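You operate a simulated robot arm through the tools that you are given. There is no shell and no other tool.

You run a simulated robot arm. Do the job below in one go: nothing can be reset, and whatever is moved stays where it is left.

JOB
Tip the bath salts from the white dish back into the red tub and close it.
Fine: all of them, none on the top; put the dish back.

The check looks at the end state, three seconds after you hand in, the way a careful person would. Anything else that was tipped, shoved, dropped, spilled or broken makes it a failure.

ROBOT AND FRAMES
A 6-joint arm with a two-finger gripper, fixed in place. Base frame: the origin is on the floor under the middle of its stand, x ahead of it, y to its left, z up; the work surface is at about z = 860. Readings come in mm, rad, newtons and seconds.
With the tool pointing down near the work surface it reaches from about 140 to 680 mm from the base axis. Its first joint turns from -1.152 to 1.152 rad. Payload 2.45 kg.
The TCP is the grasp point between the finger pads, 30 mm short of the fingertips. In the tool frame z runs along the fingers and y along their closing line. The gripper opens to 106 mm; its body begins 79 mm behind the TCP.
Orientation is that of the tool frame in the base frame, as a unit quaternion [x, y, z, w]. With the fingers straight down and closing along the base's y, the tool's x points along the base's -x, its y along +y and its z along -z.

CONTROLS
- The arm moves only by the tool jog_arm. Its argument "targets" is a list that holds one entry, the list of rows, each a list of 7 numbers: the turn, a rotation vector about the base's x, y, z in rad, then the shift along the base's x, y, z in mm, then the closure in counts, from 0 (fully open) to 255 (shut). In form: [[[wx, wy, wz, tx, ty, tz, jaw], ...]]. A call has 1 to 20 rows; each row shifts and turns the commanded pose from where the row before left it. Each row takes 0.2 s and may step no farther than 50 mm and 0.15 rad from the row before; otherwise, or with a gripper value out of range, the whole call is refused. A pose out of reach is approached as far as the arm can. The call stops where the force on the tool passes 80 N (or 10 N more than at its start, if that is more) or the arm is blocked; 0.2 s more then pass. The fingers move at their own pace (about 153 mm/s each) and stop on an object; they squeeze with about 36 N. The grip force told is the motor's: it shows also when the fingers shut on nothing. Time passes only in rows, and 0.2 s behind the last, so rows that do not move let the fingers close. It gives the time, the measured TCP pose, the force on the tool (base axes), the opening and the grip force at its end, in the units of the frame above (readings bear some noise), with the torque about the TCP (base axes, N m) and any sound that the robot's microphone picked up.
- Cameras (640 x 400 px; columns grow to the right, rows downward): "scene" is fixed at [53.4, 406.2, 1411.3]; the picture's right is [-0.80, -0.60, 0.00], its down [-0.30, 0.41, -0.86] and it looks along [0.51, -0.69, -0.51] (base axes); focal length 239 px, centre (320, 200). "wrist" rides on the gripper at [76, -2, -106] in the tool frame; the picture's right is [0.02, 1.00, 0.00], its down [-0.78, 0.02, -0.62] and it looks along [-0.62, 0.01, 0.78] (tool axes); focal length 247 px, centre (320, 200). There is no depth. A picture from a camera that has moved, and an enlarged one, comes with that camera's place and axes in the base frame and with its lens.
- capture(camera): a new picture of that camera. The clock stands still meanwhile.
- inspect(camera, box): a new picture of the part [left, top, right, bottom] of that camera's present view, enlarged. The clock stands still meanwhile.
- sign_off(): hands the job in; it is judged then, once.

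Nothing tells you positions but the pictures and the camera data. Unless the task says otherwise, let go and move clear before handing in.

The tools are called after "Request:" as name(argument=value, ...) on one line, values as JSON. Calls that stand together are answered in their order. jog_arm: Moves the arm, as the interface text tells. Its arguments: {"type":"object","properties":{"targets":{"type":"array","items":{"type":"array","items":{"type":"array","items":{"type":"number"}}}}},"required":["targets"]} The other tools are called the same way: capture (camera) takes a picture; inspect (camera, box) takes an enlarged picture of a part of a camera's view; sign_off () hands the job in.

At the start:

```text
time_s: 0.0
tool_pos: [325.4, -18.1, 1313.8]
tool_rot: [-0.001, 1.0, 0.0, 0.0]
contact_force: [0.5, -0.9, -0.8]
wrist_torque: [-0.02, -0.01, 0.01]
width: 105.8
grasp_force: 0.1
```

scene: 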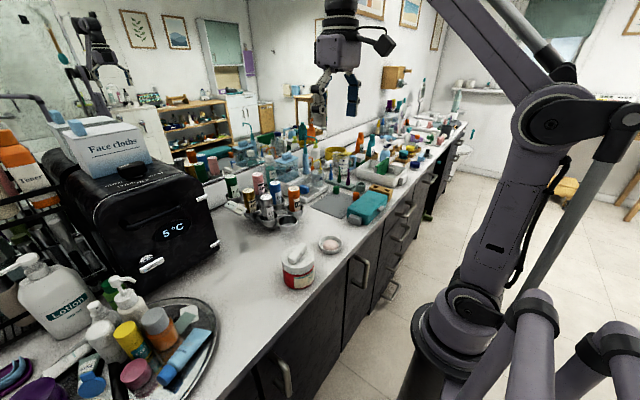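
wrist: 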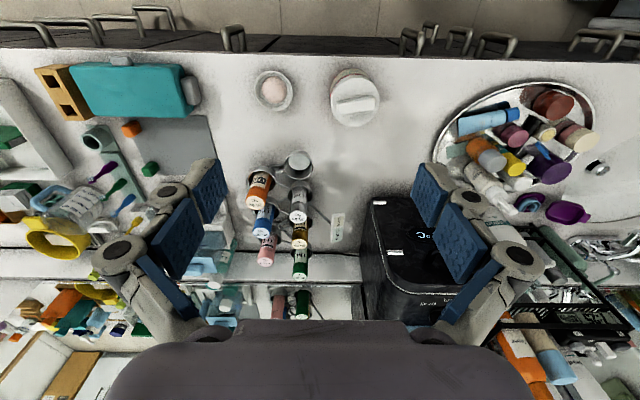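

I see a red/white tub with a lid on it near the counter's front edge and a small white dish with pinkish salts beside it. I'll take enlarged views to locate them precisely.

Request:
inspect(camera="scene", box=[260, 220, 360, 300])

Request:
inspect(camera="wrist", box=[220, 50, 420, 175])

```text
5.00 times, centred on (310, 260) of scene
camera zoom: at [53.4, 406.2, 1411.3], right [-0.8, -0.6, 0.0], down [-0.3, 0.41, -0.86], along [0.51, -0.69, -0.51], focal length 1194 px, centre (370, -100)
```

zoom: 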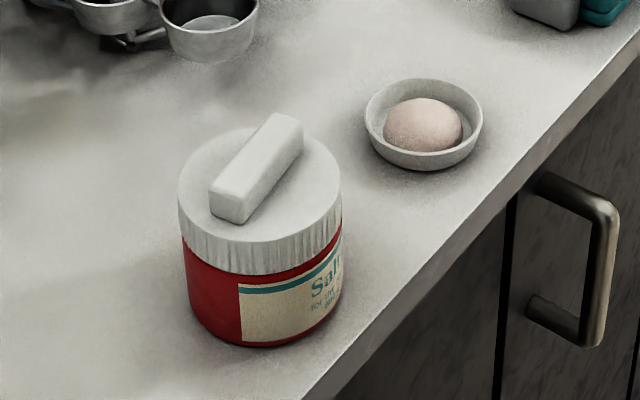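

```text
3.20 times, centred on (320, 112) of wrist
camera zoom: at [249.9, -19.6, 1419.6], right [-0.02, 1.0, 0.0], down [0.78, 0.02, 0.62], along [0.62, 0.01, -0.78], focal length 790 px, centre (320, 480)
```

zoom: 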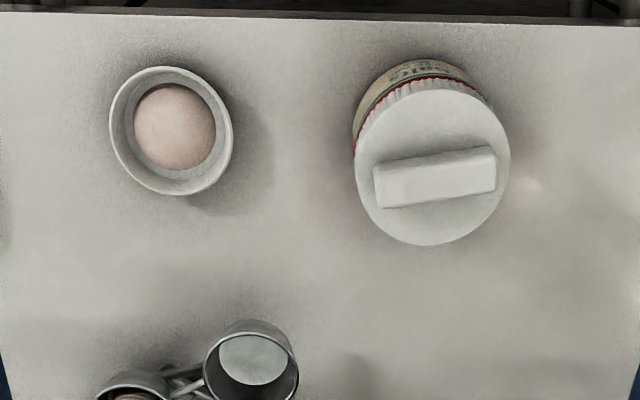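

The tub (lid diameter about 93 mm, with a bar handle) is near x≈396, y≈48, and its lid top is near z≈931. The dish (about 79 mm) is near x≈392, y≈-115. The lid has to come off first, so I'll yaw the gripper to close across the bar and move above the tub for a closer look.

Request:
jog_arm(targets=[[[0, 0, -0.133, 7.06, 6.6, -18, 0], [0, 0, -0.133, 7.06, 6.6, -18, 0], [0, 0, -0.133, 7.06, 6.6, -18, 0], [0, 0, -0.133, 7.06, 6.6, -18, 0], [0, 0, -0.133, 7.06, 6.6, -18, 0], [0, 0, -0.133, 7.06, 6.6, -18, 0], [0, 0, -0.133, 7.06, 6.6, -18, 0], [0, 0, -0.133, 7.06, 6.6, -18, 0], [0, 0, -0.133, 7.06, 6.6, -18, 0], [0, 0, -0.133, 7.06, 6.6, -18, 0], [0, 0, 0, 0, 0, 0, 0]]])

Request:
capture(camera="wrist")

Request:
capture(camera="scene")

```text
time_s: 2.4
tool_pos: [397.3, 47.8, 1136.2]
tool_rot: [0.618, 0.786, 0.0, 0.0]
contact_force: [-0.6, 0.1, 0.3]
wrist_torque: [-0.01, 0.0, -0.01]
width: 105.9
grasp_force: 0.0
```

```text
taken
camera wrist: at [379.0, 122.5, 1241.1], right [0.97, 0.26, 0.0], down [0.2, -0.76, 0.62], along [0.16, -0.6, -0.78], focal length 247 px, centre (320, 200)
```

wrist: 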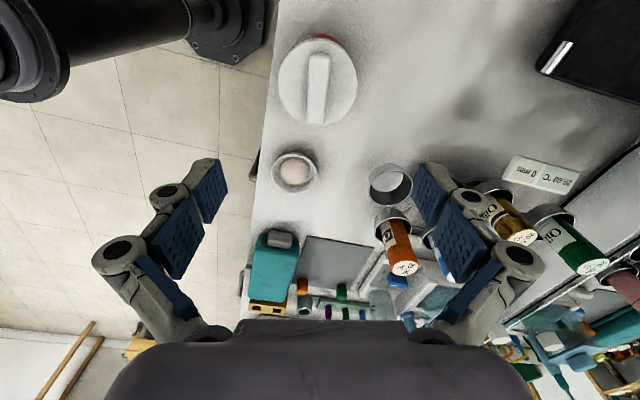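

```text
taken
```

scene: 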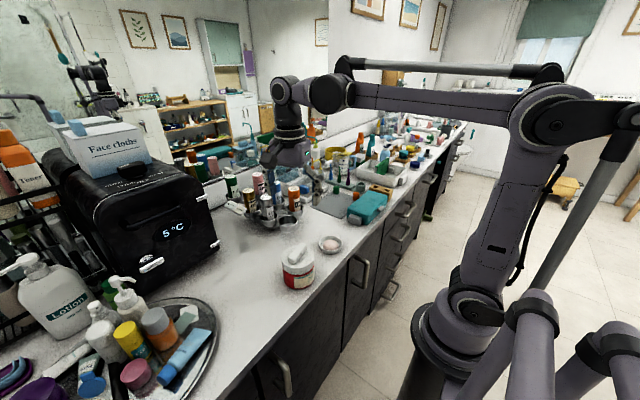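

The gripper is above the tub with its closing line across the lid bar. I'll zoom in to measure the bar's angle and centre.

Request:
inspect(camera="wrist", box=[240, 20, 400, 120])

Request:
inspect(camera="wrist", box=[240, 120, 400, 220])

Request:
inspect(camera="scene", box=[270, 230, 350, 295])

```text
4.00 times, centred on (320, 70) of wrist
camera zoom: at [379.0, 122.5, 1241.1], right [0.97, 0.26, 0.0], down [0.2, -0.76, 0.62], along [0.16, -0.6, -0.78], focal length 988 px, centre (320, 720)
```

zoom: 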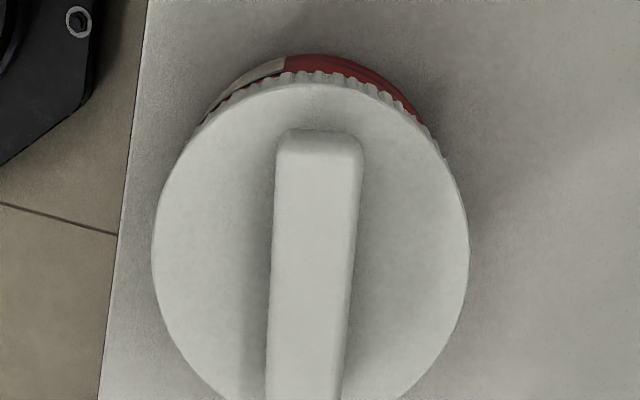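

```text
4.00 times, centred on (320, 170) of wrist
camera zoom: at [379.0, 122.5, 1241.1], right [0.97, 0.26, 0.0], down [0.2, -0.76, 0.62], along [0.16, -0.6, -0.78], focal length 988 px, centre (320, 320)
```

zoom: 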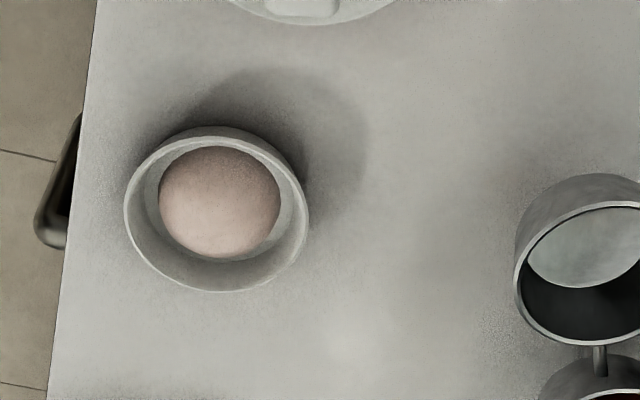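

```text
6.15 times, centred on (310, 262) of scene
camera zoom: at [53.4, 406.2, 1411.3], right [-0.8, -0.6, 0.0], down [-0.3, 0.41, -0.86], along [0.51, -0.69, -0.51], focal length 1470 px, centre (382, -185)
```

zoom: 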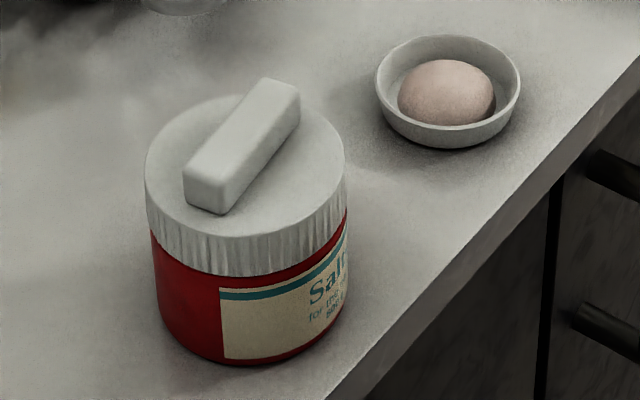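

The bar is centred at about (397, 47), 23 mm wide, with its normal near 10.5°. I'll trim the yaw slightly, partly close the jaws and descend so the fingertips straddle the bar just above the lid.

Request:
jog_arm(targets=[[[0, 0, -0.05, 0, -0.8, -30, 110], [0, 0, 0, 0, 0, -30, 110], [0, 0, 0, 0, 0, -30, 110], [0, 0, 0, 0, 0, -30, 110], [0, 0, 0, 0, 0, -20, 110], [0, 0, 0, 0, 0, -10, 110], [0, 0, 0, 0, 0, -6, 110], [0, 0, 0, 0, 0, -6, 110], [0, 0, 0, 0, 0, 0, 110]]])

Request:
inspect(camera="scene", box=[250, 210, 350, 295])

Request:
capture(camera="wrist")

```text
time_s: 4.4
tool_pos: [397.7, 48.5, 972.7]
tool_rot: [0.637, 0.771, 0.0, 0.0]
contact_force: [0.1, 0.1, -0.6]
wrist_torque: [0.01, -0.03, -0.03]
width: 60.4
grasp_force: 0.1
```

```text
4.71 times, centred on (300, 252) of scene
camera zoom: at [53.4, 406.2, 1411.3], right [-0.8, -0.6, 0.0], down [-0.3, 0.41, -0.86], along [0.51, -0.69, -0.51], focal length 1124 px, centre (414, -47)
```

zoom: 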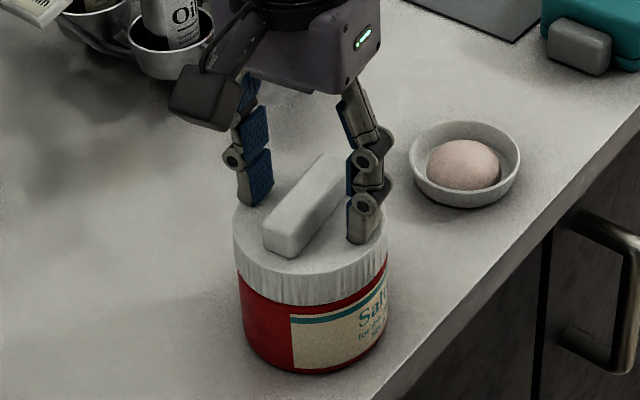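

```text
taken
camera wrist: at [381.5, 122.4, 1078.3], right [0.98, 0.21, 0.0], down [0.16, -0.77, 0.62], along [0.13, -0.61, -0.78], focal length 247 px, centre (320, 200)
```

wrist: 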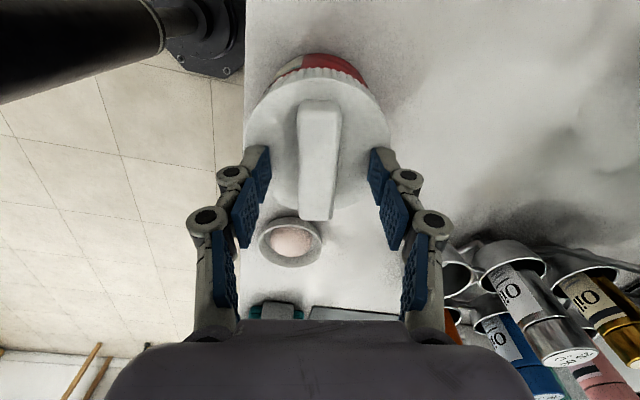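

The fingers straddle the bar symmetrically. I'll lower slightly and close on it.

Request:
jog_arm(targets=[[[0, 0, 0, 0, 0, -3, 110], [0, 0, 0, 0, 0, -3, 110], [0, 0, 0, 0, 0, 0, 150], [0, 0, 0, 0, 0, 0, 200], [0, 0, 0, 0, 0, 0, 255], [0, 0, 0, 0, 0, 0, 255], [0, 0, 0, 0, 0, 0, 255]]])

Request:
inspect(camera="scene", box=[250, 210, 350, 295])

```text
time_s: 5.1
tool_pos: [398.3, 48.4, 973.4]
tool_rot: [0.637, 0.771, 0.0, 0.0]
contact_force: [-0.4, 0.0, 92.0]
wrist_torque: [0.02, 0.01, -0.02]
width: 33.5
grasp_force: 34.4
stopped in row 3: the force on the tool passed its limit at 90 N (the readings are from after the stop); the commanded pose is now the measured one
```

```text
4.71 times, centred on (300, 252) of scene
camera zoom: at [52.1, 406.1, 1411.4], right [-0.8, -0.6, 0.0], down [-0.3, 0.41, -0.86], along [0.51, -0.69, -0.5], focal length 1124 px, centre (414, -47)
```

zoom: 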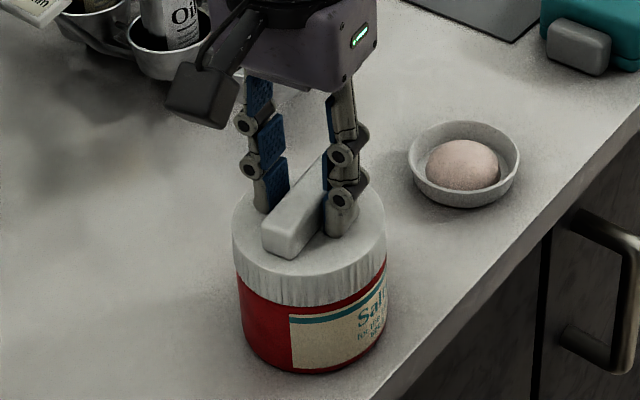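

The force rose to 92 N while the jaws were closing, so the fingertips are probably pressing on the lid top. I'll open a little and back up a few mm before regripping.

Request:
jog_arm(targets=[[[0, 0, 0, 0, 0, 2, 160], [0, 0, 0, 0, 0, 2, 160], [0, 0, 0, 0, 0, 0, 160]]])

Request:
inspect(camera="wrist", box=[220, 40, 420, 240])

Request:
inspect(camera="scene", box=[270, 230, 330, 280])

```text
time_s: 5.9
tool_pos: [397.7, 47.5, 972.8]
tool_rot: [0.637, 0.771, -0.001, 0.0]
contact_force: [-0.7, 2.8, 3.6]
wrist_torque: [0.07, -0.03, 0.03]
width: 39.9
grasp_force: 0.0
```

```text
2.00 times, centred on (320, 140) of wrist
camera zoom: at [382.3, 121.4, 1078.6], right [0.98, 0.21, 0.0], down [0.17, -0.77, 0.62], along [0.13, -0.61, -0.78], focal length 494 px, centre (320, 320)
```

zoom: 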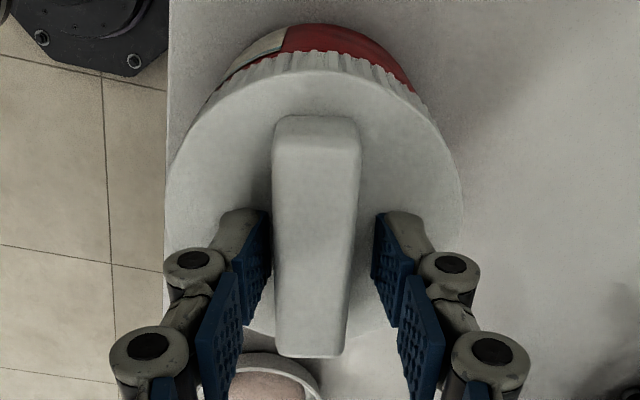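

```text
8.00 times, centred on (300, 255) of scene
camera zoom: at [53.3, 406.3, 1411.3], right [-0.8, -0.6, 0.0], down [-0.3, 0.41, -0.86], along [0.51, -0.69, -0.51], focal length 1911 px, centre (480, -240)
```

zoom: 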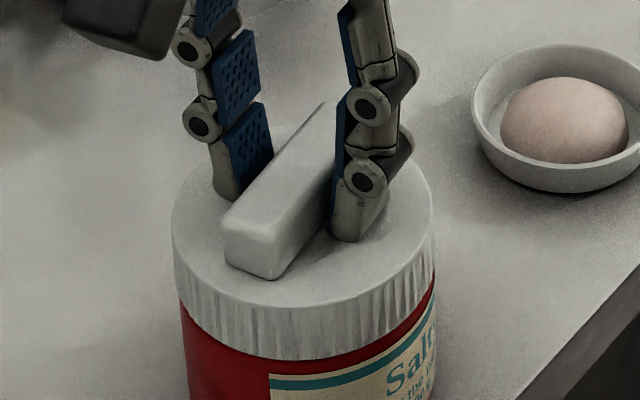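

With the load off, the fingertips are hovering right at the lid surface at TCP z≈973. I'll raise 2 mm and close on the bar.

Request:
jog_arm(targets=[[[0, 0, 0, 0, 0, 2, 160], [0, 0, 0, 0, 0, 0, 180], [0, 0, 0, 0, 0, 0, 200], [0, 0, 0, 0, 0, 0, 225], [0, 0, 0, 0, 0, 0, 255], [0, 0, 0, 0, 0, 0, 255]]])

Request:
inspect(camera="scene", box=[270, 230, 330, 280])

```text
time_s: 7.3
tool_pos: [398.1, 46.8, 974.9]
tool_rot: [0.637, 0.771, -0.001, -0.001]
contact_force: [-5.1, -1.5, 2.0]
wrist_torque: [-0.11, 0.2, 0.0]
width: 20.9
grasp_force: 36.0
```

```text
8.00 times, centred on (300, 255) of scene
camera zoom: at [53.2, 406.2, 1411.3], right [-0.8, -0.6, 0.0], down [-0.3, 0.41, -0.86], along [0.51, -0.69, -0.51], focal length 1911 px, centre (480, -240)
```

zoom: 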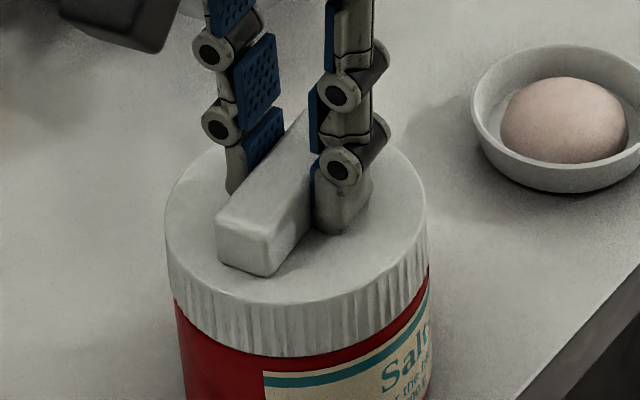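

The bar is gripped at 20.9 mm. I'll lift gently by a few mm to learn whether the lid just lifts off or is threaded.

Request:
jog_arm(targets=[[[0, 0, 0, 0, 0, 1.5, 255], [0, 0, 0, 0, 0, 1.5, 255], [0, 0, 0, 0, 0, 1.5, 255], [0, 0, 0, 0, 0, 1.5, 255], [0, 0, 0, 0, 0, 0, 255]]])

Request:
inspect(camera="scene", box=[260, 225, 340, 295])

```text
time_s: 8.5
tool_pos: [399.3, 45.9, 981.9]
tool_rot: [0.636, 0.772, -0.001, 0.0]
contact_force: [0.9, -0.6, -9.9]
wrist_torque: [-0.03, 0.02, -0.03]
width: 20.6
grasp_force: 36.0
```

```text
5.71 times, centred on (300, 260) of scene
camera zoom: at [53.5, 406.3, 1411.3], right [-0.8, -0.6, 0.0], down [-0.3, 0.41, -0.86], along [0.51, -0.69, -0.51], focal length 1365 px, centre (434, -143)
```

zoom: 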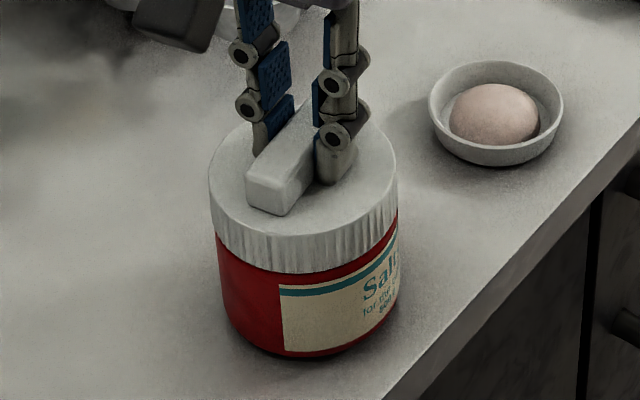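

The whole tub came up with the lid (about 10 N), so the lid is fixed on, likely threaded. I'll set it back down with light downward pressure and try turning the lid counter-clockwise while the counter holds the tub.

Request:
jog_arm(targets=[[[0, 0, 0, 0, 0, -2, 255], [0, 0, 0, 0, 0, -2, 255], [0, 0, 0, 0, 0, -1.5, 255], [0, 0, 0, 0, 0, -1, 255], [0, 0, 0, 0, 0, 0, 255]]])

```text
time_s: 9.7
tool_pos: [396.0, 46.6, 975.8]
tool_rot: [0.637, 0.771, 0.0, 0.0]
contact_force: [-2.3, -2.9, 1.3]
wrist_torque: [0.07, -0.01, 0.02]
width: 20.7
grasp_force: 35.8
```

It's resting on the counter again. I'll press very slightly and turn about 0.3 rad counter-clockwise, then check whether the label has moved.

Request:
jog_arm(targets=[[[0, 0, 0, 0, 0, -1, 255], [0, 0, 0.08, 0, 0, 0, 255], [0, 0, 0.08, 0, 0, 0, 255], [0, 0, 0.08, 0, 0, 0, 255], [0, 0, 0.08, 0, 0, 0, 255], [0, 0, 0, 0, 0, 0, 255]]])

Request:
inspect(camera="scene", box=[260, 225, 340, 295])

```text
time_s: 11.1
tool_pos: [398.6, 47.1, 974.2]
tool_rot: [0.506, 0.863, 0.0, 0.001]
contact_force: [4.6, -4.8, 25.5]
wrist_torque: [-0.08, -0.13, 0.02]
width: 20.4
grasp_force: 36.0
```

```text
5.71 times, centred on (300, 260) of scene
camera zoom: at [53.2, 406.1, 1411.4], right [-0.8, -0.6, 0.0], down [-0.3, 0.41, -0.86], along [0.51, -0.69, -0.51], focal length 1365 px, centre (434, -143)
```

zoom: 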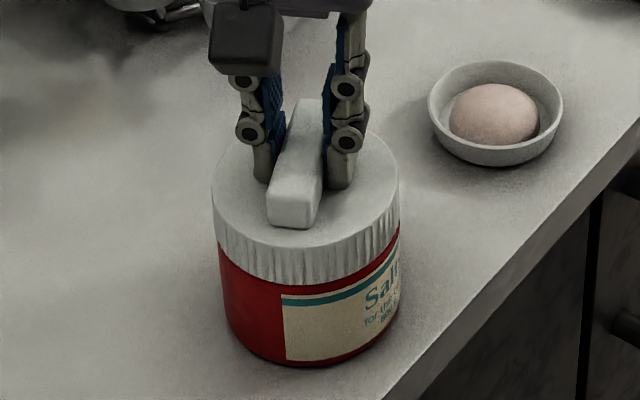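

The label stayed put while the bar turned, so the lid is unscrewing. I'll continue counter-clockwise, easing upward as the thread lifts.

Request:
jog_arm(targets=[[[0, 0, 0.1, 0, 0, 0.3, 255], [0, 0, 0.1, 0, 0, 0.2, 255], [0, 0, 0.1, 0, 0, 0.2, 255], [0, 0, 0.1, 0, 0, 0.2, 255], [0, 0, 0.1, 0, 0, 0.2, 255], [0, 0, 0.1, 0, 0, 0.2, 255], [0, 0, 0.1, 0, 0, 0.2, 255], [0, 0, 0.1, 0, 0, 0.2, 255], [0, 0, 0, 0, 0, 0, 255]]])

Request:
inspect(camera="scene", box=[260, 225, 340, 295])

```text
time_s: 13.1
tool_pos: [396.1, 47.3, 974.1]
tool_rot: [0.13, 0.992, -0.001, -0.002]
contact_force: [-8.3, 1.9, 8.1]
wrist_torque: [0.12, 0.32, -0.02]
width: 20.9
grasp_force: 36.2
```

```text
5.71 times, centred on (300, 260) of scene
camera zoom: at [53.0, 406.3, 1411.3], right [-0.8, -0.6, 0.0], down [-0.3, 0.41, -0.86], along [0.51, -0.69, -0.51], focal length 1365 px, centre (434, -143)
```

zoom: 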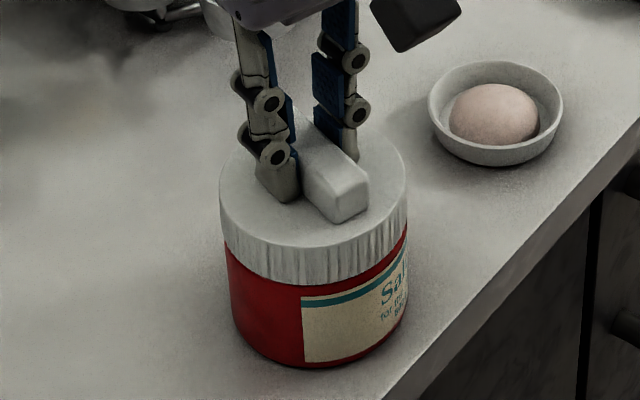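

The lid keeps turning with only slight drag on the tub. I'll keep moderate downward pressure and turn another 0.8 rad.

Request:
jog_arm(targets=[[[0, 0, 0, 0, 0, -0.5, 255], [0, 0, 0.1, 0, 0, 0, 255], [0, 0, 0.1, 0, 0, 0, 255], [0, 0, 0.1, 0, 0, 0.1, 255], [0, 0, 0.1, 0, 0, 0.1, 255], [0, 0, 0, 0, 0, 0, 255]]])

Request:
inspect(camera="scene", box=[260, 225, 340, 295])

```text
time_s: 14.5
tool_pos: [399.2, 46.5, 977.0]
tool_rot: [-0.07, 0.998, -0.001, 0.0]
contact_force: [-3.8, 1.7, 1.1]
wrist_torque: [0.05, 0.2, -0.04]
width: 20.9
grasp_force: 35.7
```

```text
5.71 times, centred on (300, 260) of scene
camera zoom: at [53.3, 406.3, 1411.3], right [-0.8, -0.6, 0.0], down [-0.3, 0.41, -0.86], along [0.51, -0.69, -0.51], focal length 1365 px, centre (434, -143)
```

zoom: 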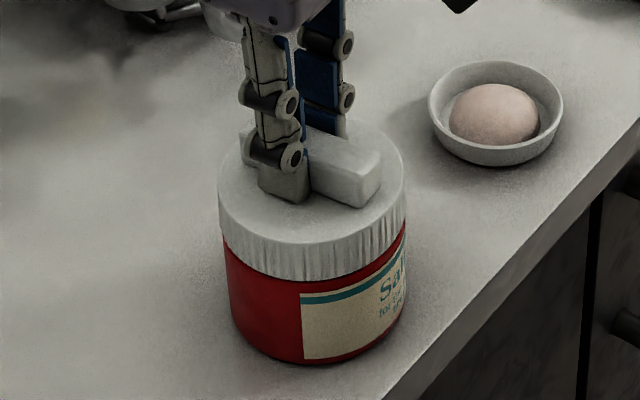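

About 88° of turn so far. I'll test lift by 3 mm and read the force to see whether the lid is free.

Request:
jog_arm(targets=[[[0, 0, 0, 0, 0, 1.5, 255], [0, 0, 0, 0, 0, 1.5, 255], [0, 0, 0, 0, 0, 1, 255], [0, 0, 0, 0, 0, 0, 255]]])

Request:
inspect(camera="scene", box=[260, 225, 340, 295])

```text
time_s: 15.5
tool_pos: [398.8, 48.1, 979.0]
tool_rot: [-0.069, 0.998, -0.001, 0.0]
contact_force: [0.0, 1.3, -8.5]
wrist_torque: [0.0, -0.03, 0.01]
width: 20.7
grasp_force: 35.7
```

```text
5.71 times, centred on (300, 260) of scene
camera zoom: at [53.5, 406.3, 1411.3], right [-0.8, -0.6, 0.0], down [-0.3, 0.41, -0.86], along [0.51, -0.69, -0.51], focal length 1365 px, centre (434, -143)
```

zoom: 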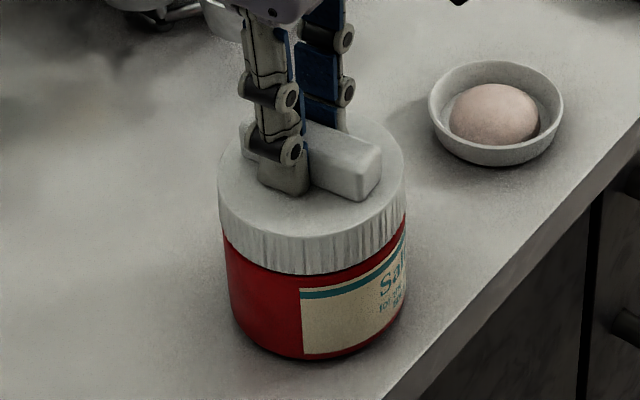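

The tub still hangs from the lid, so the thread isn't out yet. I'll set it back down with light pressure and turn further.

Request:
jog_arm(targets=[[[0, 0, 0, 0, 0, -1.5, 255], [0, 0, 0, 0, 0, -1.5, 255], [0, 0, 0, 0, 0, -1.5, 255], [0, 0, 0.1, 0, 0, 0, 255], [0, 0, 0.1, 0, 0, 0, 255], [0, 0, 0.1, 0, 0, 0, 255], [0, 0, 0.1, 0, 0, 0.1, 255], [0, 0, 0.1, 0, 0, 0.1, 255], [0, 0, 0.1, 0, 0, 0.1, 255], [0, 0, 0, 0, 0, 0, 255]]])

Request:
inspect(camera="scene", box=[260, 225, 340, 295])

```text
time_s: 17.7
tool_pos: [396.4, 46.6, 975.9]
tool_rot: [-0.361, 0.932, -0.002, 0.0]
contact_force: [-2.9, -1.8, 3.8]
wrist_torque: [-0.03, 0.03, 0.04]
width: 20.7
grasp_force: 36.5
```

```text
5.71 times, centred on (300, 260) of scene
camera zoom: at [53.2, 406.2, 1411.3], right [-0.8, -0.6, 0.0], down [-0.3, 0.41, -0.86], along [0.51, -0.69, -0.51], focal length 1365 px, centre (434, -143)
```

zoom: 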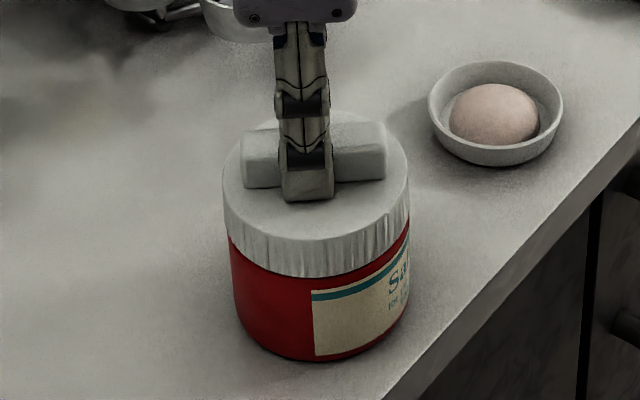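

The lid is about 110° out relative to the tub, and the tub has turned only about 12°. I'll keep unscrewing.

Request:
jog_arm(targets=[[[0, 0, 0, 0, 0, -0.4, 255], [0, 0, 0.1, 0, 0, 0.1, 255], [0, 0, 0.1, 0, 0, 0.1, 255], [0, 0, 0.1, 0, 0, 0.1, 255], [0, 0, 0.1, 0, 0, 0.1, 255], [0, 0, 0.1, 0, 0, 0.1, 255], [0, 0, 0.1, 0, 0, 0.1, 255], [0, 0, 0.1, 0, 0, 0.1, 255], [0, 0, 0.1, 0, 0, 0.1, 255], [0, 0, 0, 0, 0, 0, 255]]])

Request:
inspect(camera="scene", box=[260, 225, 340, 295])

```text
time_s: 19.9
tool_pos: [397.8, 48.2, 976.4]
tool_rot: [-0.696, 0.718, 0.0, 0.001]
contact_force: [-5.7, -1.4, 11.0]
wrist_torque: [0.1, 0.12, -0.01]
width: 20.4
grasp_force: 36.0
```

```text
5.71 times, centred on (300, 260) of scene
camera zoom: at [53.1, 406.2, 1411.3], right [-0.8, -0.6, 0.0], down [-0.3, 0.41, -0.86], along [0.51, -0.69, -0.51], focal length 1365 px, centre (434, -143)
```

zoom: 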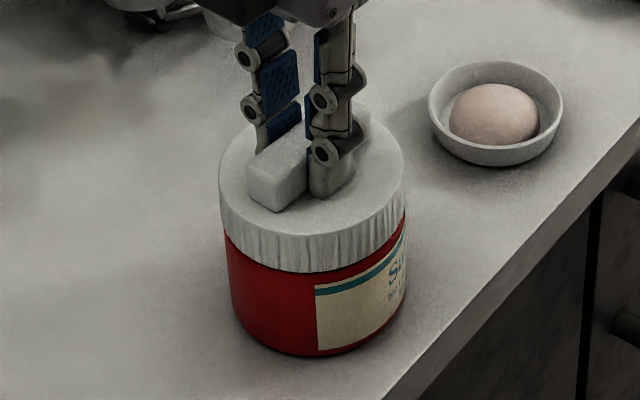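

About 150° relative turn now. Another small test lift.

Request:
jog_arm(targets=[[[0, 0, 0, 0, 0, 1.5, 255], [0, 0, 0, 0, 0, 1.5, 255], [0, 0, 0, 0, 0, 1.5, 255], [0, 0, 0, 0, 0, 0, 255]]])

Request:
inspect(camera="scene", box=[260, 225, 340, 295])

```text
time_s: 20.9
tool_pos: [398.2, 48.4, 980.8]
tool_rot: [-0.696, 0.718, 0.0, 0.001]
contact_force: [1.4, 0.6, -9.5]
wrist_torque: [0.05, 0.01, 0.01]
width: 20.7
grasp_force: 36.0
```

```text
5.71 times, centred on (300, 260) of scene
camera zoom: at [53.5, 406.3, 1411.3], right [-0.8, -0.6, 0.0], down [-0.3, 0.41, -0.86], along [0.51, -0.69, -0.51], focal length 1365 px, centre (434, -143)
```

zoom: 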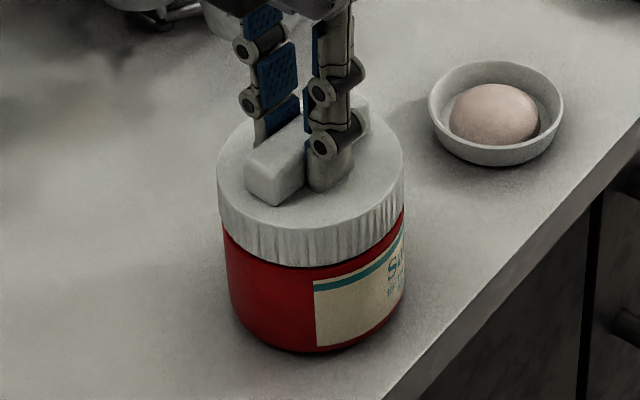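

It's still engaged. I'll set it down and continue turning another 0.9 rad.

Request:
jog_arm(targets=[[[0, 0, 0, 0, 0, -1.5, 255], [0, 0, 0, 0, 0, -1.5, 255], [0, 0, 0, 0, 0, -1.7, 255], [0, 0, 0.1, 0, 0, 0.1, 255], [0, 0, 0.1, 0, 0, 0.1, 255], [0, 0, 0.1, 0, 0, 0.1, 255], [0, 0, 0.1, 0, 0, 0.1, 255], [0, 0, 0.1, 0, 0, 0.1, 255], [0, 0, 0.1, 0, 0, 0.1, 255], [0, 0, 0.1, 0, 0, 0.1, 255], [0, 0, 0.1, 0, 0, 0.1, 255], [0, 0, 0.1, 0, 0, 0.1, 255], [0, 0, 0, 0, 0, 0, 255]]])

Request:
inspect(camera="scene", box=[260, 225, 340, 295])

Request:
capture(camera="scene")

```text
time_s: 23.7
tool_pos: [398.2, 46.7, 975.7]
tool_rot: [0.939, -0.343, 0.0, -0.001]
contact_force: [-0.5, -3.0, 0.1]
wrist_torque: [-0.12, 0.03, -0.01]
width: 20.7
grasp_force: 35.7
```

```text
5.71 times, centred on (300, 260) of scene
camera zoom: at [53.3, 406.2, 1411.3], right [-0.8, -0.6, 0.0], down [-0.3, 0.41, -0.86], along [0.51, -0.69, -0.51], focal length 1365 px, centre (434, -143)
```

zoom: 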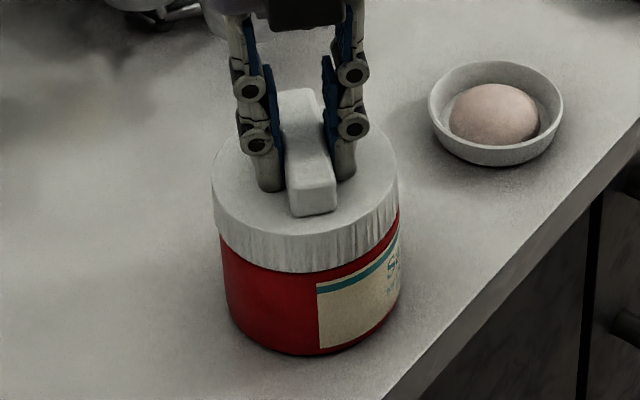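

```text
taken
```

scene: 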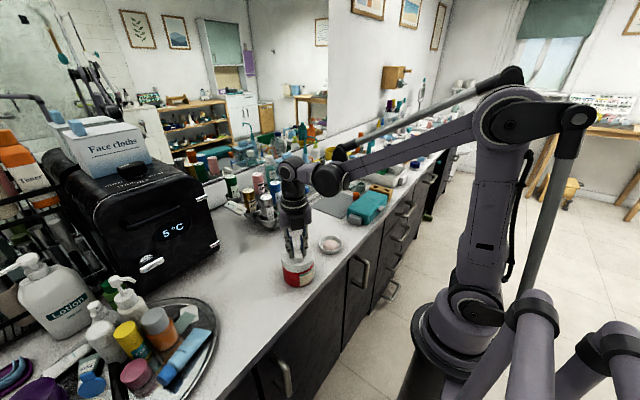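

The lid now sits offset from the tub body, which suggests the thread has released. I'll test lift again.

Request:
jog_arm(targets=[[[0, 0, 0, 0, 0, 1.5, 255], [0, 0, 0, 0, 0, 1.5, 255], [0, 0, 0, 0, 0, 1.5, 255], [0, 0, 0, 0, 0, 1.5, 255], [0, 0, 0, 0, 0, 0, 255]]])

Request:
inspect(camera="scene", box=[260, 225, 340, 295])

```text
time_s: 24.9
tool_pos: [397.4, 47.9, 982.3]
tool_rot: [0.939, -0.344, 0.0, 0.0]
contact_force: [0.7, 0.0, -0.5]
wrist_torque: [0.0, 0.0, 0.01]
width: 20.6
grasp_force: 36.5
```

```text
5.71 times, centred on (300, 260) of scene
camera zoom: at [53.4, 406.2, 1411.3], right [-0.8, -0.6, 0.0], down [-0.3, 0.41, -0.86], along [0.51, -0.69, -0.51], focal length 1365 px, centre (434, -143)
```

zoom: 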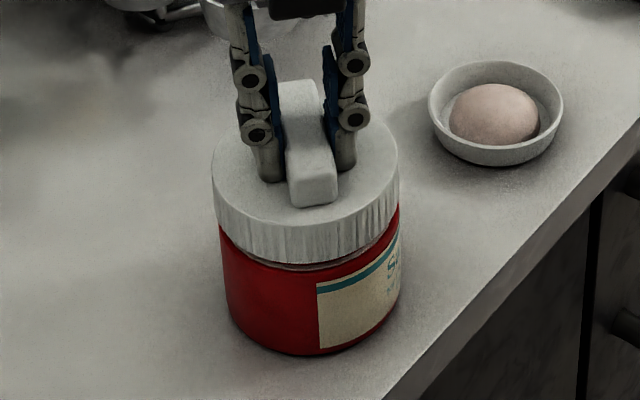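

The lid is free: only 0.5 N, and the threaded neck is showing. I'll lift it clear, carry it to the empty counter at about y=165 and lower it there.

Request:
jog_arm(targets=[[[0, 0, 0, 0, 0, 5, 255], [0, 0, 0, 0, 0, 10, 255], [0, 0, 0, 0, 0, 15, 255], [0, 0, 0, 0, 0, 20, 255], [0, 0, 0, 0, 15, 15, 255], [0, 0, 0, 0, 20, 0, 255], [0, 0, 0, 0, 20, 0, 255], [0, 0, 0, 0, 20, 0, 255], [0, 0, 0, 0, 20, 0, 255], [0, 0, 0, 0, 15, 0, 255], [0, 0, 0, 2, 8, 0, 255], [0, 0, 0, 0, 0, 0, 255]]])

Request:
capture(camera="scene")

Request:
capture(camera="wrist")

```text
time_s: 27.5
tool_pos: [398.3, 166.3, 1048.1]
tool_rot: [0.939, -0.344, 0.001, -0.001]
contact_force: [0.7, -0.3, -0.3]
wrist_torque: [0.01, 0.0, 0.0]
width: 20.6
grasp_force: 35.8
```

```text
taken
```

scene: 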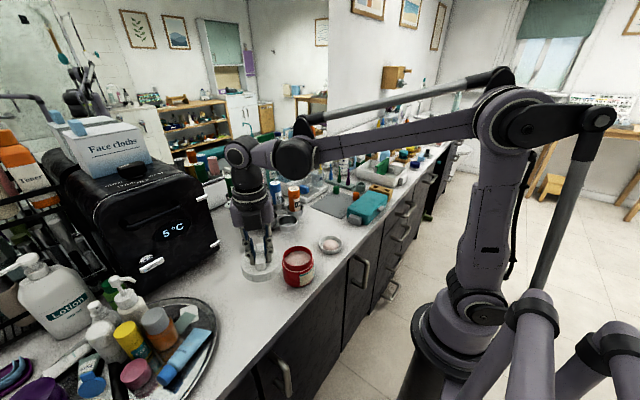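

```text
taken
camera wrist: at [459.1, 117.8, 1153.0], right [-0.63, -0.78, 0.0], down [-0.61, 0.49, 0.62], along [-0.48, 0.39, -0.78], focal length 247 px, centre (320, 200)
```

wrist: 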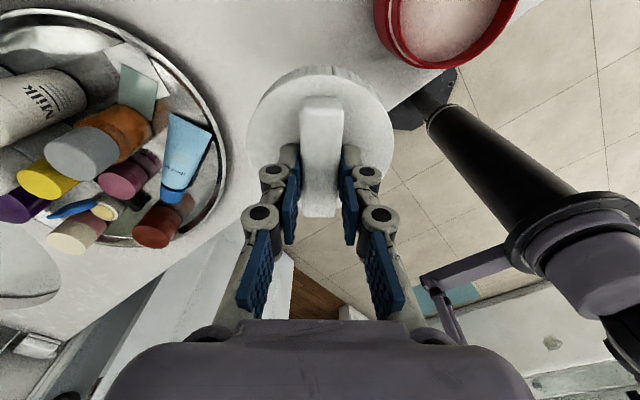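

The lid is held level over clear counter. I'll lower it most of the way, then take small steps to contact.

Request:
jog_arm(targets=[[[0, 0, 0, 0, 0, -30, 255], [0, 0, 0, 0, 0, -30, 255], [0, 0, 0, 0, 0, -25, 255], [0, 0, 0, 0, 0, -20, 255], [0, 0, 0, 0, 0, -10, 255], [0, 0, 0, 0, 0, -4, 255], [0, 0, 0, 0, 0, 0, 255]]])

Request:
inspect(camera="scene", box=[220, 215, 340, 300])

```text
time_s: 29.1
tool_pos: [398.3, 165.4, 930.8]
tool_rot: [0.939, -0.344, 0.0, -0.001]
contact_force: [0.1, -0.6, -0.9]
wrist_torque: [0.0, 0.0, -0.02]
width: 20.8
grasp_force: 36.2
```

```text
4.71 times, centred on (280, 258) of scene
camera zoom: at [53.4, 406.2, 1411.3], right [-0.8, -0.6, 0.0], down [-0.3, 0.41, -0.86], along [0.51, -0.69, -0.51], focal length 1124 px, centre (508, -71)
```

zoom: 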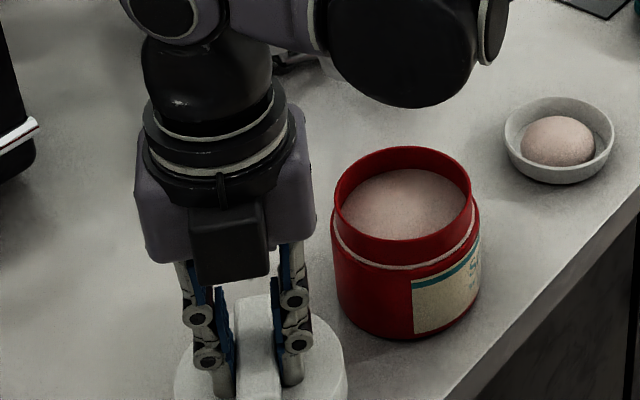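

The tub is open with salts about 20 mm below its rim. I'll continue lowering the lid in small steps.

Request:
jog_arm(targets=[[[0, 0, 0, 0, 0, -2, 255], [0, 0, 0, 0, 0, -2, 255], [0, 0, 0, 0, 0, -2, 255], [0, 0, 0, 0, 0, 0, 255]]])

Request:
inspect(camera="scene", box=[220, 235, 340, 320])

```text
time_s: 30.1
tool_pos: [400.7, 164.9, 923.2]
tool_rot: [0.939, -0.343, 0.001, -0.001]
contact_force: [-0.4, 0.6, -1.4]
wrist_torque: [-0.05, 0.02, 0.01]
width: 20.7
grasp_force: 35.8
```

```text
4.71 times, centred on (280, 278) of scene
camera zoom: at [53.4, 406.2, 1411.3], right [-0.8, -0.6, 0.0], down [-0.3, 0.41, -0.86], along [0.51, -0.69, -0.51], focal length 1124 px, centre (508, -165)
```

zoom: 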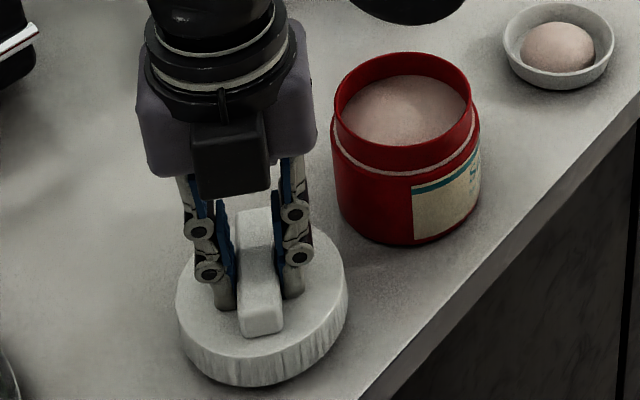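

Request:
jog_arm(targets=[[[0, 0, 0, 0, 0, -1.5, 255], [0, 0, 0, 0, 0, -1.5, 255], [0, 0, 0, 0, 0, 0, 255]]])

```text
time_s: 30.9
tool_pos: [399.9, 166.4, 921.2]
tool_rot: [0.939, -0.344, 0.001, -0.001]
contact_force: [0.2, 0.2, -1.2]
wrist_torque: [-0.01, 0.0, -0.05]
width: 20.5
grasp_force: 36.0
```

No contact yet; the lid still hangs at about 1 N. I'll step down further.

Request:
jog_arm(targets=[[[0, 0, 0, 0, 0, -1.5, 255], [0, 0, 0, 0, 0, -1.5, 255], [0, 0, 0, 0, 0, 0, 255]]])

```text
time_s: 31.7
tool_pos: [400.3, 166.1, 916.0]
tool_rot: [0.939, -0.344, 0.001, 0.0]
contact_force: [-0.3, -0.3, -0.6]
wrist_torque: [-0.02, -0.01, -0.03]
width: 20.7
grasp_force: 36.0
```

Request:
jog_arm(targets=[[[0, 0, 0, 0, 0, -1.5, 255], [0, 0, 0, 0, 0, -1, 255], [0, 0, 0, 0, 0, 0, 255]]])

Request:
inspect(camera="scene", box=[220, 255, 300, 320])

```text
time_s: 32.5
tool_pos: [399.7, 166.1, 914.3]
tool_rot: [0.939, -0.344, 0.001, 0.0]
contact_force: [-0.5, 1.2, 30.7]
wrist_torque: [-0.01, 0.03, -0.03]
width: 20.5
grasp_force: 35.9
```

```text
6.15 times, centred on (260, 288) of scene
camera zoom: at [52.9, 406.1, 1411.4], right [-0.8, -0.6, 0.0], down [-0.3, 0.41, -0.86], along [0.51, -0.69, -0.51], focal length 1470 px, centre (689, -338)
```

zoom: 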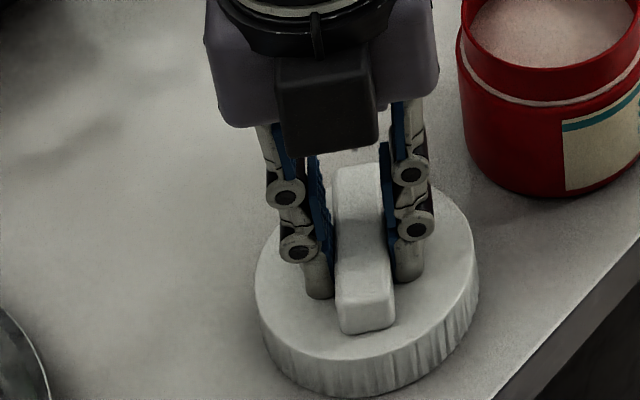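

The lid is on the counter at TCP z≈915. I'll relieve the pressure, open the jaws and rise clear.

Request:
jog_arm(targets=[[[0, 0, 0, 0, 0, 0.8, 255], [0, 0, 0, 0, 0, 0.3, 230], [0, 0, 0, 0, 0, 0, 150], [0, 0, 0, 0, 0, 0, 120], [0, 0, 0, 0, 0, 20, 120], [0, 0, 0, 0, 0, 30, 100], [0, 0, 0, 0, 0, 40, 60], [0, 0, 0, 0, 0, 40, 0], [0, 0, 0, 0, 0, 40, 0], [0, 0, 0, 0, 0, 0, 0]]])

Request:
capture(camera="wrist")

Request:
inspect(camera="scene", box=[220, 215, 360, 315])

```text
time_s: 34.7
tool_pos: [401.5, 165.8, 1086.6]
tool_rot: [0.939, -0.344, 0.001, -0.002]
contact_force: [0.1, -0.2, -0.5]
wrist_torque: [-0.03, 0.01, -0.04]
width: 106.0
grasp_force: 0.0
```

```text
taken
camera wrist: at [461.0, 117.4, 1191.8], right [-0.63, -0.78, 0.0], down [-0.61, 0.49, 0.62], along [-0.48, 0.39, -0.78], focal length 247 px, centre (320, 200)
```

wrist: 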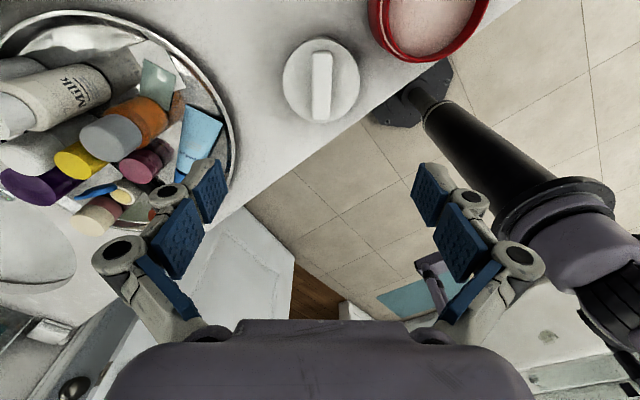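

```text
4.00 times, centred on (290, 265) of scene
camera zoom: at [53.4, 406.2, 1411.3], right [-0.8, -0.6, 0.0], down [-0.3, 0.41, -0.86], along [0.51, -0.69, -0.51], focal length 955 px, centre (440, -60)
```

zoom: 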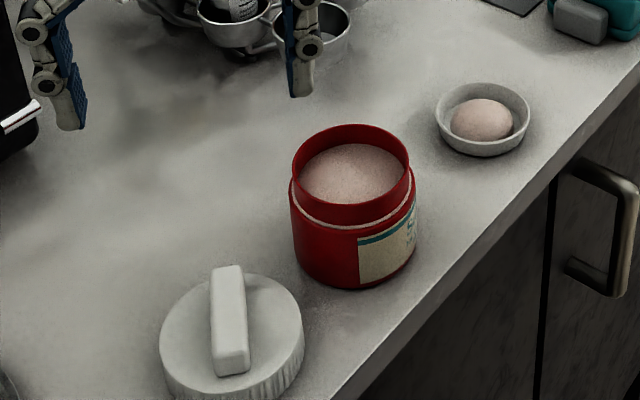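

The lid sits safely at about (400, 166), and the tub and dish are undisturbed. Next I'll rotate the wrist so the closing line runs along x (camera on the +y side) and move above the dish.

Request:
jog_arm(targets=[[[0, 0, -0.1432, -0.3, -10, 4, 0], [0, 0, -0.1432, -0.3, -10, 4, 0], [0, 0, -0.1432, -0.3, -10, 4, 0], [0, 0, -0.1432, -0.3, -10, 4, 0], [0, 0, -0.1432, -0.3, -10, 4, 0], [0, 0, -0.1432, -0.3, -10, 4, 0], [0, 0, -0.1432, -0.3, -10, 4, 0], [0, 0, -0.1432, -0.3, -10, 4, 0], [0, 0, -0.1432, -0.3, -10, 4, 0], [0, 0, -0.1432, -0.3, -10, 4, 0], [0, 0, -0.1432, -0.3, -10, 4, 0], [0, 0, -0.1432, -0.3, -10, 4, 0], [0, 0, -0.1432, -0.3, -10, 4, 0], [0, 0, -0.1432, -0.3, -10, 4, 0]]])

Request:
jog_arm(targets=[[[0, 0, -0.1432, -0.3, -10, 4, 0], [0, 0, -0.1432, -0.3, -10, 4, 0], [0, 0, -0.1432, -0.3, -10, 4, 0], [0, 0, -0.1432, -0.3, -10, 4, 0], [0, 0, -0.1432, -0.3, -10, 0, 0], [0, 0, -0.1432, -0.3, -10, 0, 0], [0, 0, -0.1432, -0.3, -10, 0, 0], [0, 0, -0.1432, -0.3, -10, 0, 0], [0, 0, -0.1432, -0.3, -10, 0, 0], [0, 0, -0.1432, -0.3, -10, 0, 0], [0, 0, -0.1432, -0.3, -10, 0, 0], [0, 0, -0.1432, -0.3, -10, 0, 0], [0, 0, -0.1432, -0.3, -10, 0, 0], [0, 0, -0.1432, -0.3, -10, 0, 0], [0, 0, 0, 0, 0, 0, 0]]])

Request:
capture(camera="wrist")

Request:
capture(camera="scene")

```text
time_s: 37.7
tool_pos: [396.8, 25.7, 1139.4]
tool_rot: [-0.214, 0.977, -0.001, 0.0]
contact_force: [0.2, -0.3, 0.1]
wrist_torque: [0.02, 0.0, 0.03]
width: 105.7
grasp_force: 0.0
```

```text
time_s: 40.9
tool_pos: [392.7, -116.4, 1159.0]
tool_rot: [0.707, 0.708, -0.001, -0.001]
contact_force: [0.4, 0.5, -1.0]
wrist_torque: [0.0, -0.01, -0.02]
width: 105.8
grasp_force: 0.0
```

```text
taken
camera wrist: at [391.0, -40.2, 1264.3], right [1.0, 0.02, 0.0], down [0.02, -0.78, 0.62], along [0.01, -0.62, -0.78], focal length 247 px, centre (320, 200)
```

wrist: 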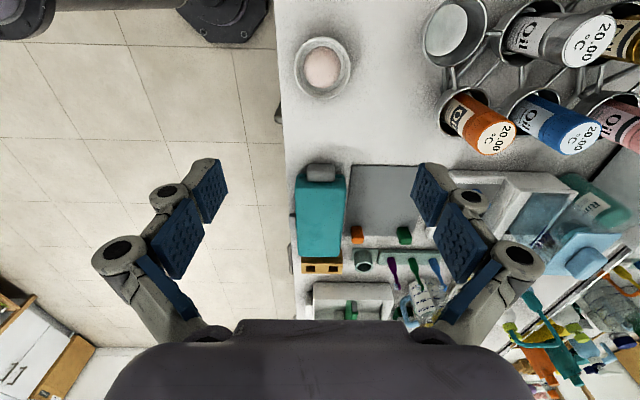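

```text
taken
```

scene: 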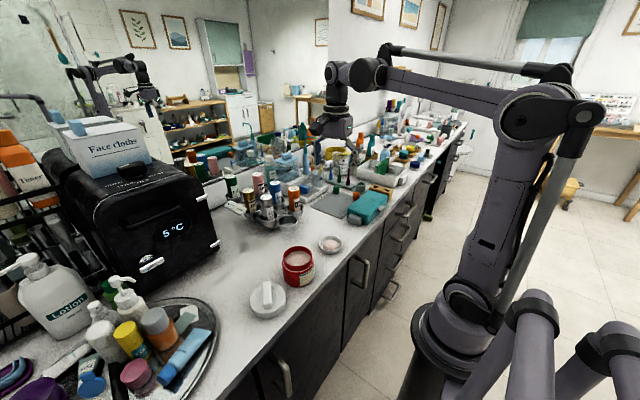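

I'm above the dish. I'll zoom in to measure its centre, size and rim height.

Request:
inspect(camera="wrist", box=[270, 20, 380, 110])

Request:
inspect(camera="scene", box=[300, 220, 360, 265])

```text
4.44 times, centred on (325, 65) of wrist
camera zoom: at [391.0, -40.2, 1264.3], right [1.0, 0.02, 0.0], down [0.02, -0.78, 0.62], along [0.01, -0.62, -0.78], focal length 1098 px, centre (298, 800)
```

zoom: 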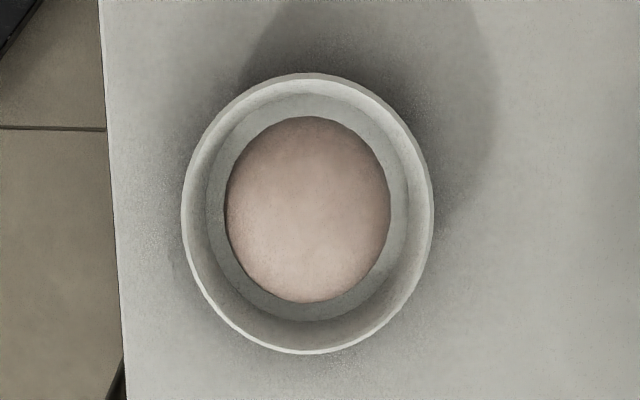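

```text
8.89 times, centred on (330, 242) of scene
camera zoom: at [53.4, 406.2, 1411.3], right [-0.8, -0.6, 0.0], down [-0.3, 0.41, -0.86], along [0.51, -0.69, -0.51], focal length 2123 px, centre (231, -178)
```

zoom: 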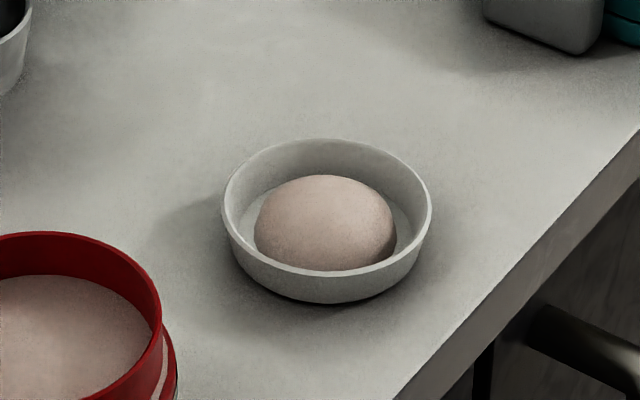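

The dish centre is near (395.5, -114), its diameter is about 80 mm and the rim is near z≈876. Before touching it, I'll dry-run the tilt motion with an empty gripper above the tub to make sure the arm can reach it.

Request:
jog_arm(targets=[[[0, 0, 0, 0, 30, -5, 0], [0, 0, 0, 0, 30, -5, 0], [0, 0, 0, 0, 30, -5, 0], [0, 0, 0, 0, 30, -5, 0], [0, 0, 0, 0, 30, -5, 0], [0.14, 0, 0, 0, 0, 0, 0], [0.14, 0, 0, 0, 0, 0, 0], [0.14, 0, 0, 0, 0, 0, 0], [0.14, 0, 0, 0, 0, 0, 0], [0.14, 0, 0, 0, 0, 0, 0], [0.14, 0, 0, 0, 0, 0, 0], [0.14, 0, 0, 0, 0, 0, 0], [0.14, 0, 0, 0, 0, 0, 0], [0.14, 0, 0, 0, 0, 0, 0], [0.14, 0, 0, 0, 0, 0, 0], [0.14, 0, 0, 0, 0, 0, 0], [0, 0, 0, 0, 0, 0, 0]]])

Request:
capture(camera="scene")

```text
time_s: 44.5
tool_pos: [393.7, 39.8, 1131.0]
tool_rot: [0.508, 0.507, 0.495, -0.491]
contact_force: [-0.4, -0.2, -0.4]
wrist_torque: [0.0, -0.02, 0.0]
width: 105.8
grasp_force: 0.1
out of reach, approached as far as the arm can: row 16
```

```text
taken
```

scene: 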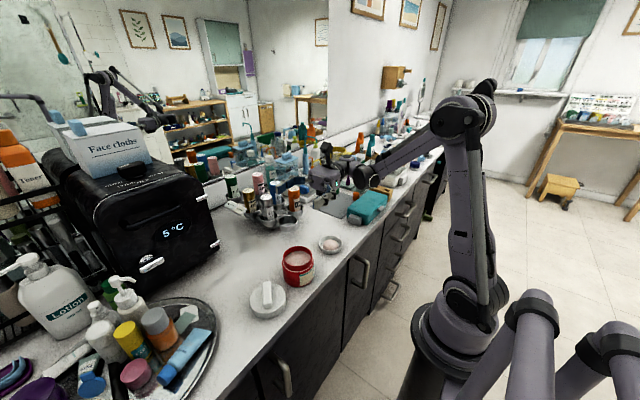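

The arm reaches about 88° of tilt in this direction and then hits a limit. That isn't enough to empty the dish cleanly, so I'll try other tool headings with the empty gripper to see which way has more tilt.

Request:
jog_arm(targets=[[[0, 0, -0.14, 0, 0, 0, 0], [0, 0, -0.14, 0, 0, 0, 0], [0, 0, -0.14, 0, 0, 0, 0], [0, 0, -0.14, 0, 0, 0, 0], [0, 0, 0, 0, 0, 0, 0]]])

Request:
capture(camera="scene")

```text
time_s: 45.7
tool_pos: [392.2, 39.1, 1131.2]
tool_rot: [0.628, 0.349, 0.61, -0.336]
contact_force: [-0.6, -0.4, 0.4]
wrist_torque: [0.0, 0.0, -0.03]
width: 105.9
grasp_force: 0.0
```

```text
taken
```

scene: 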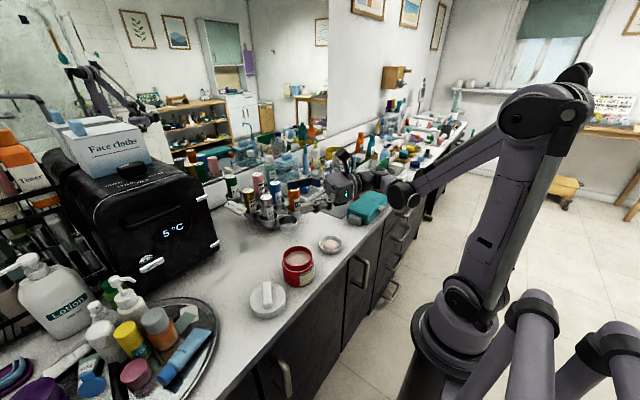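

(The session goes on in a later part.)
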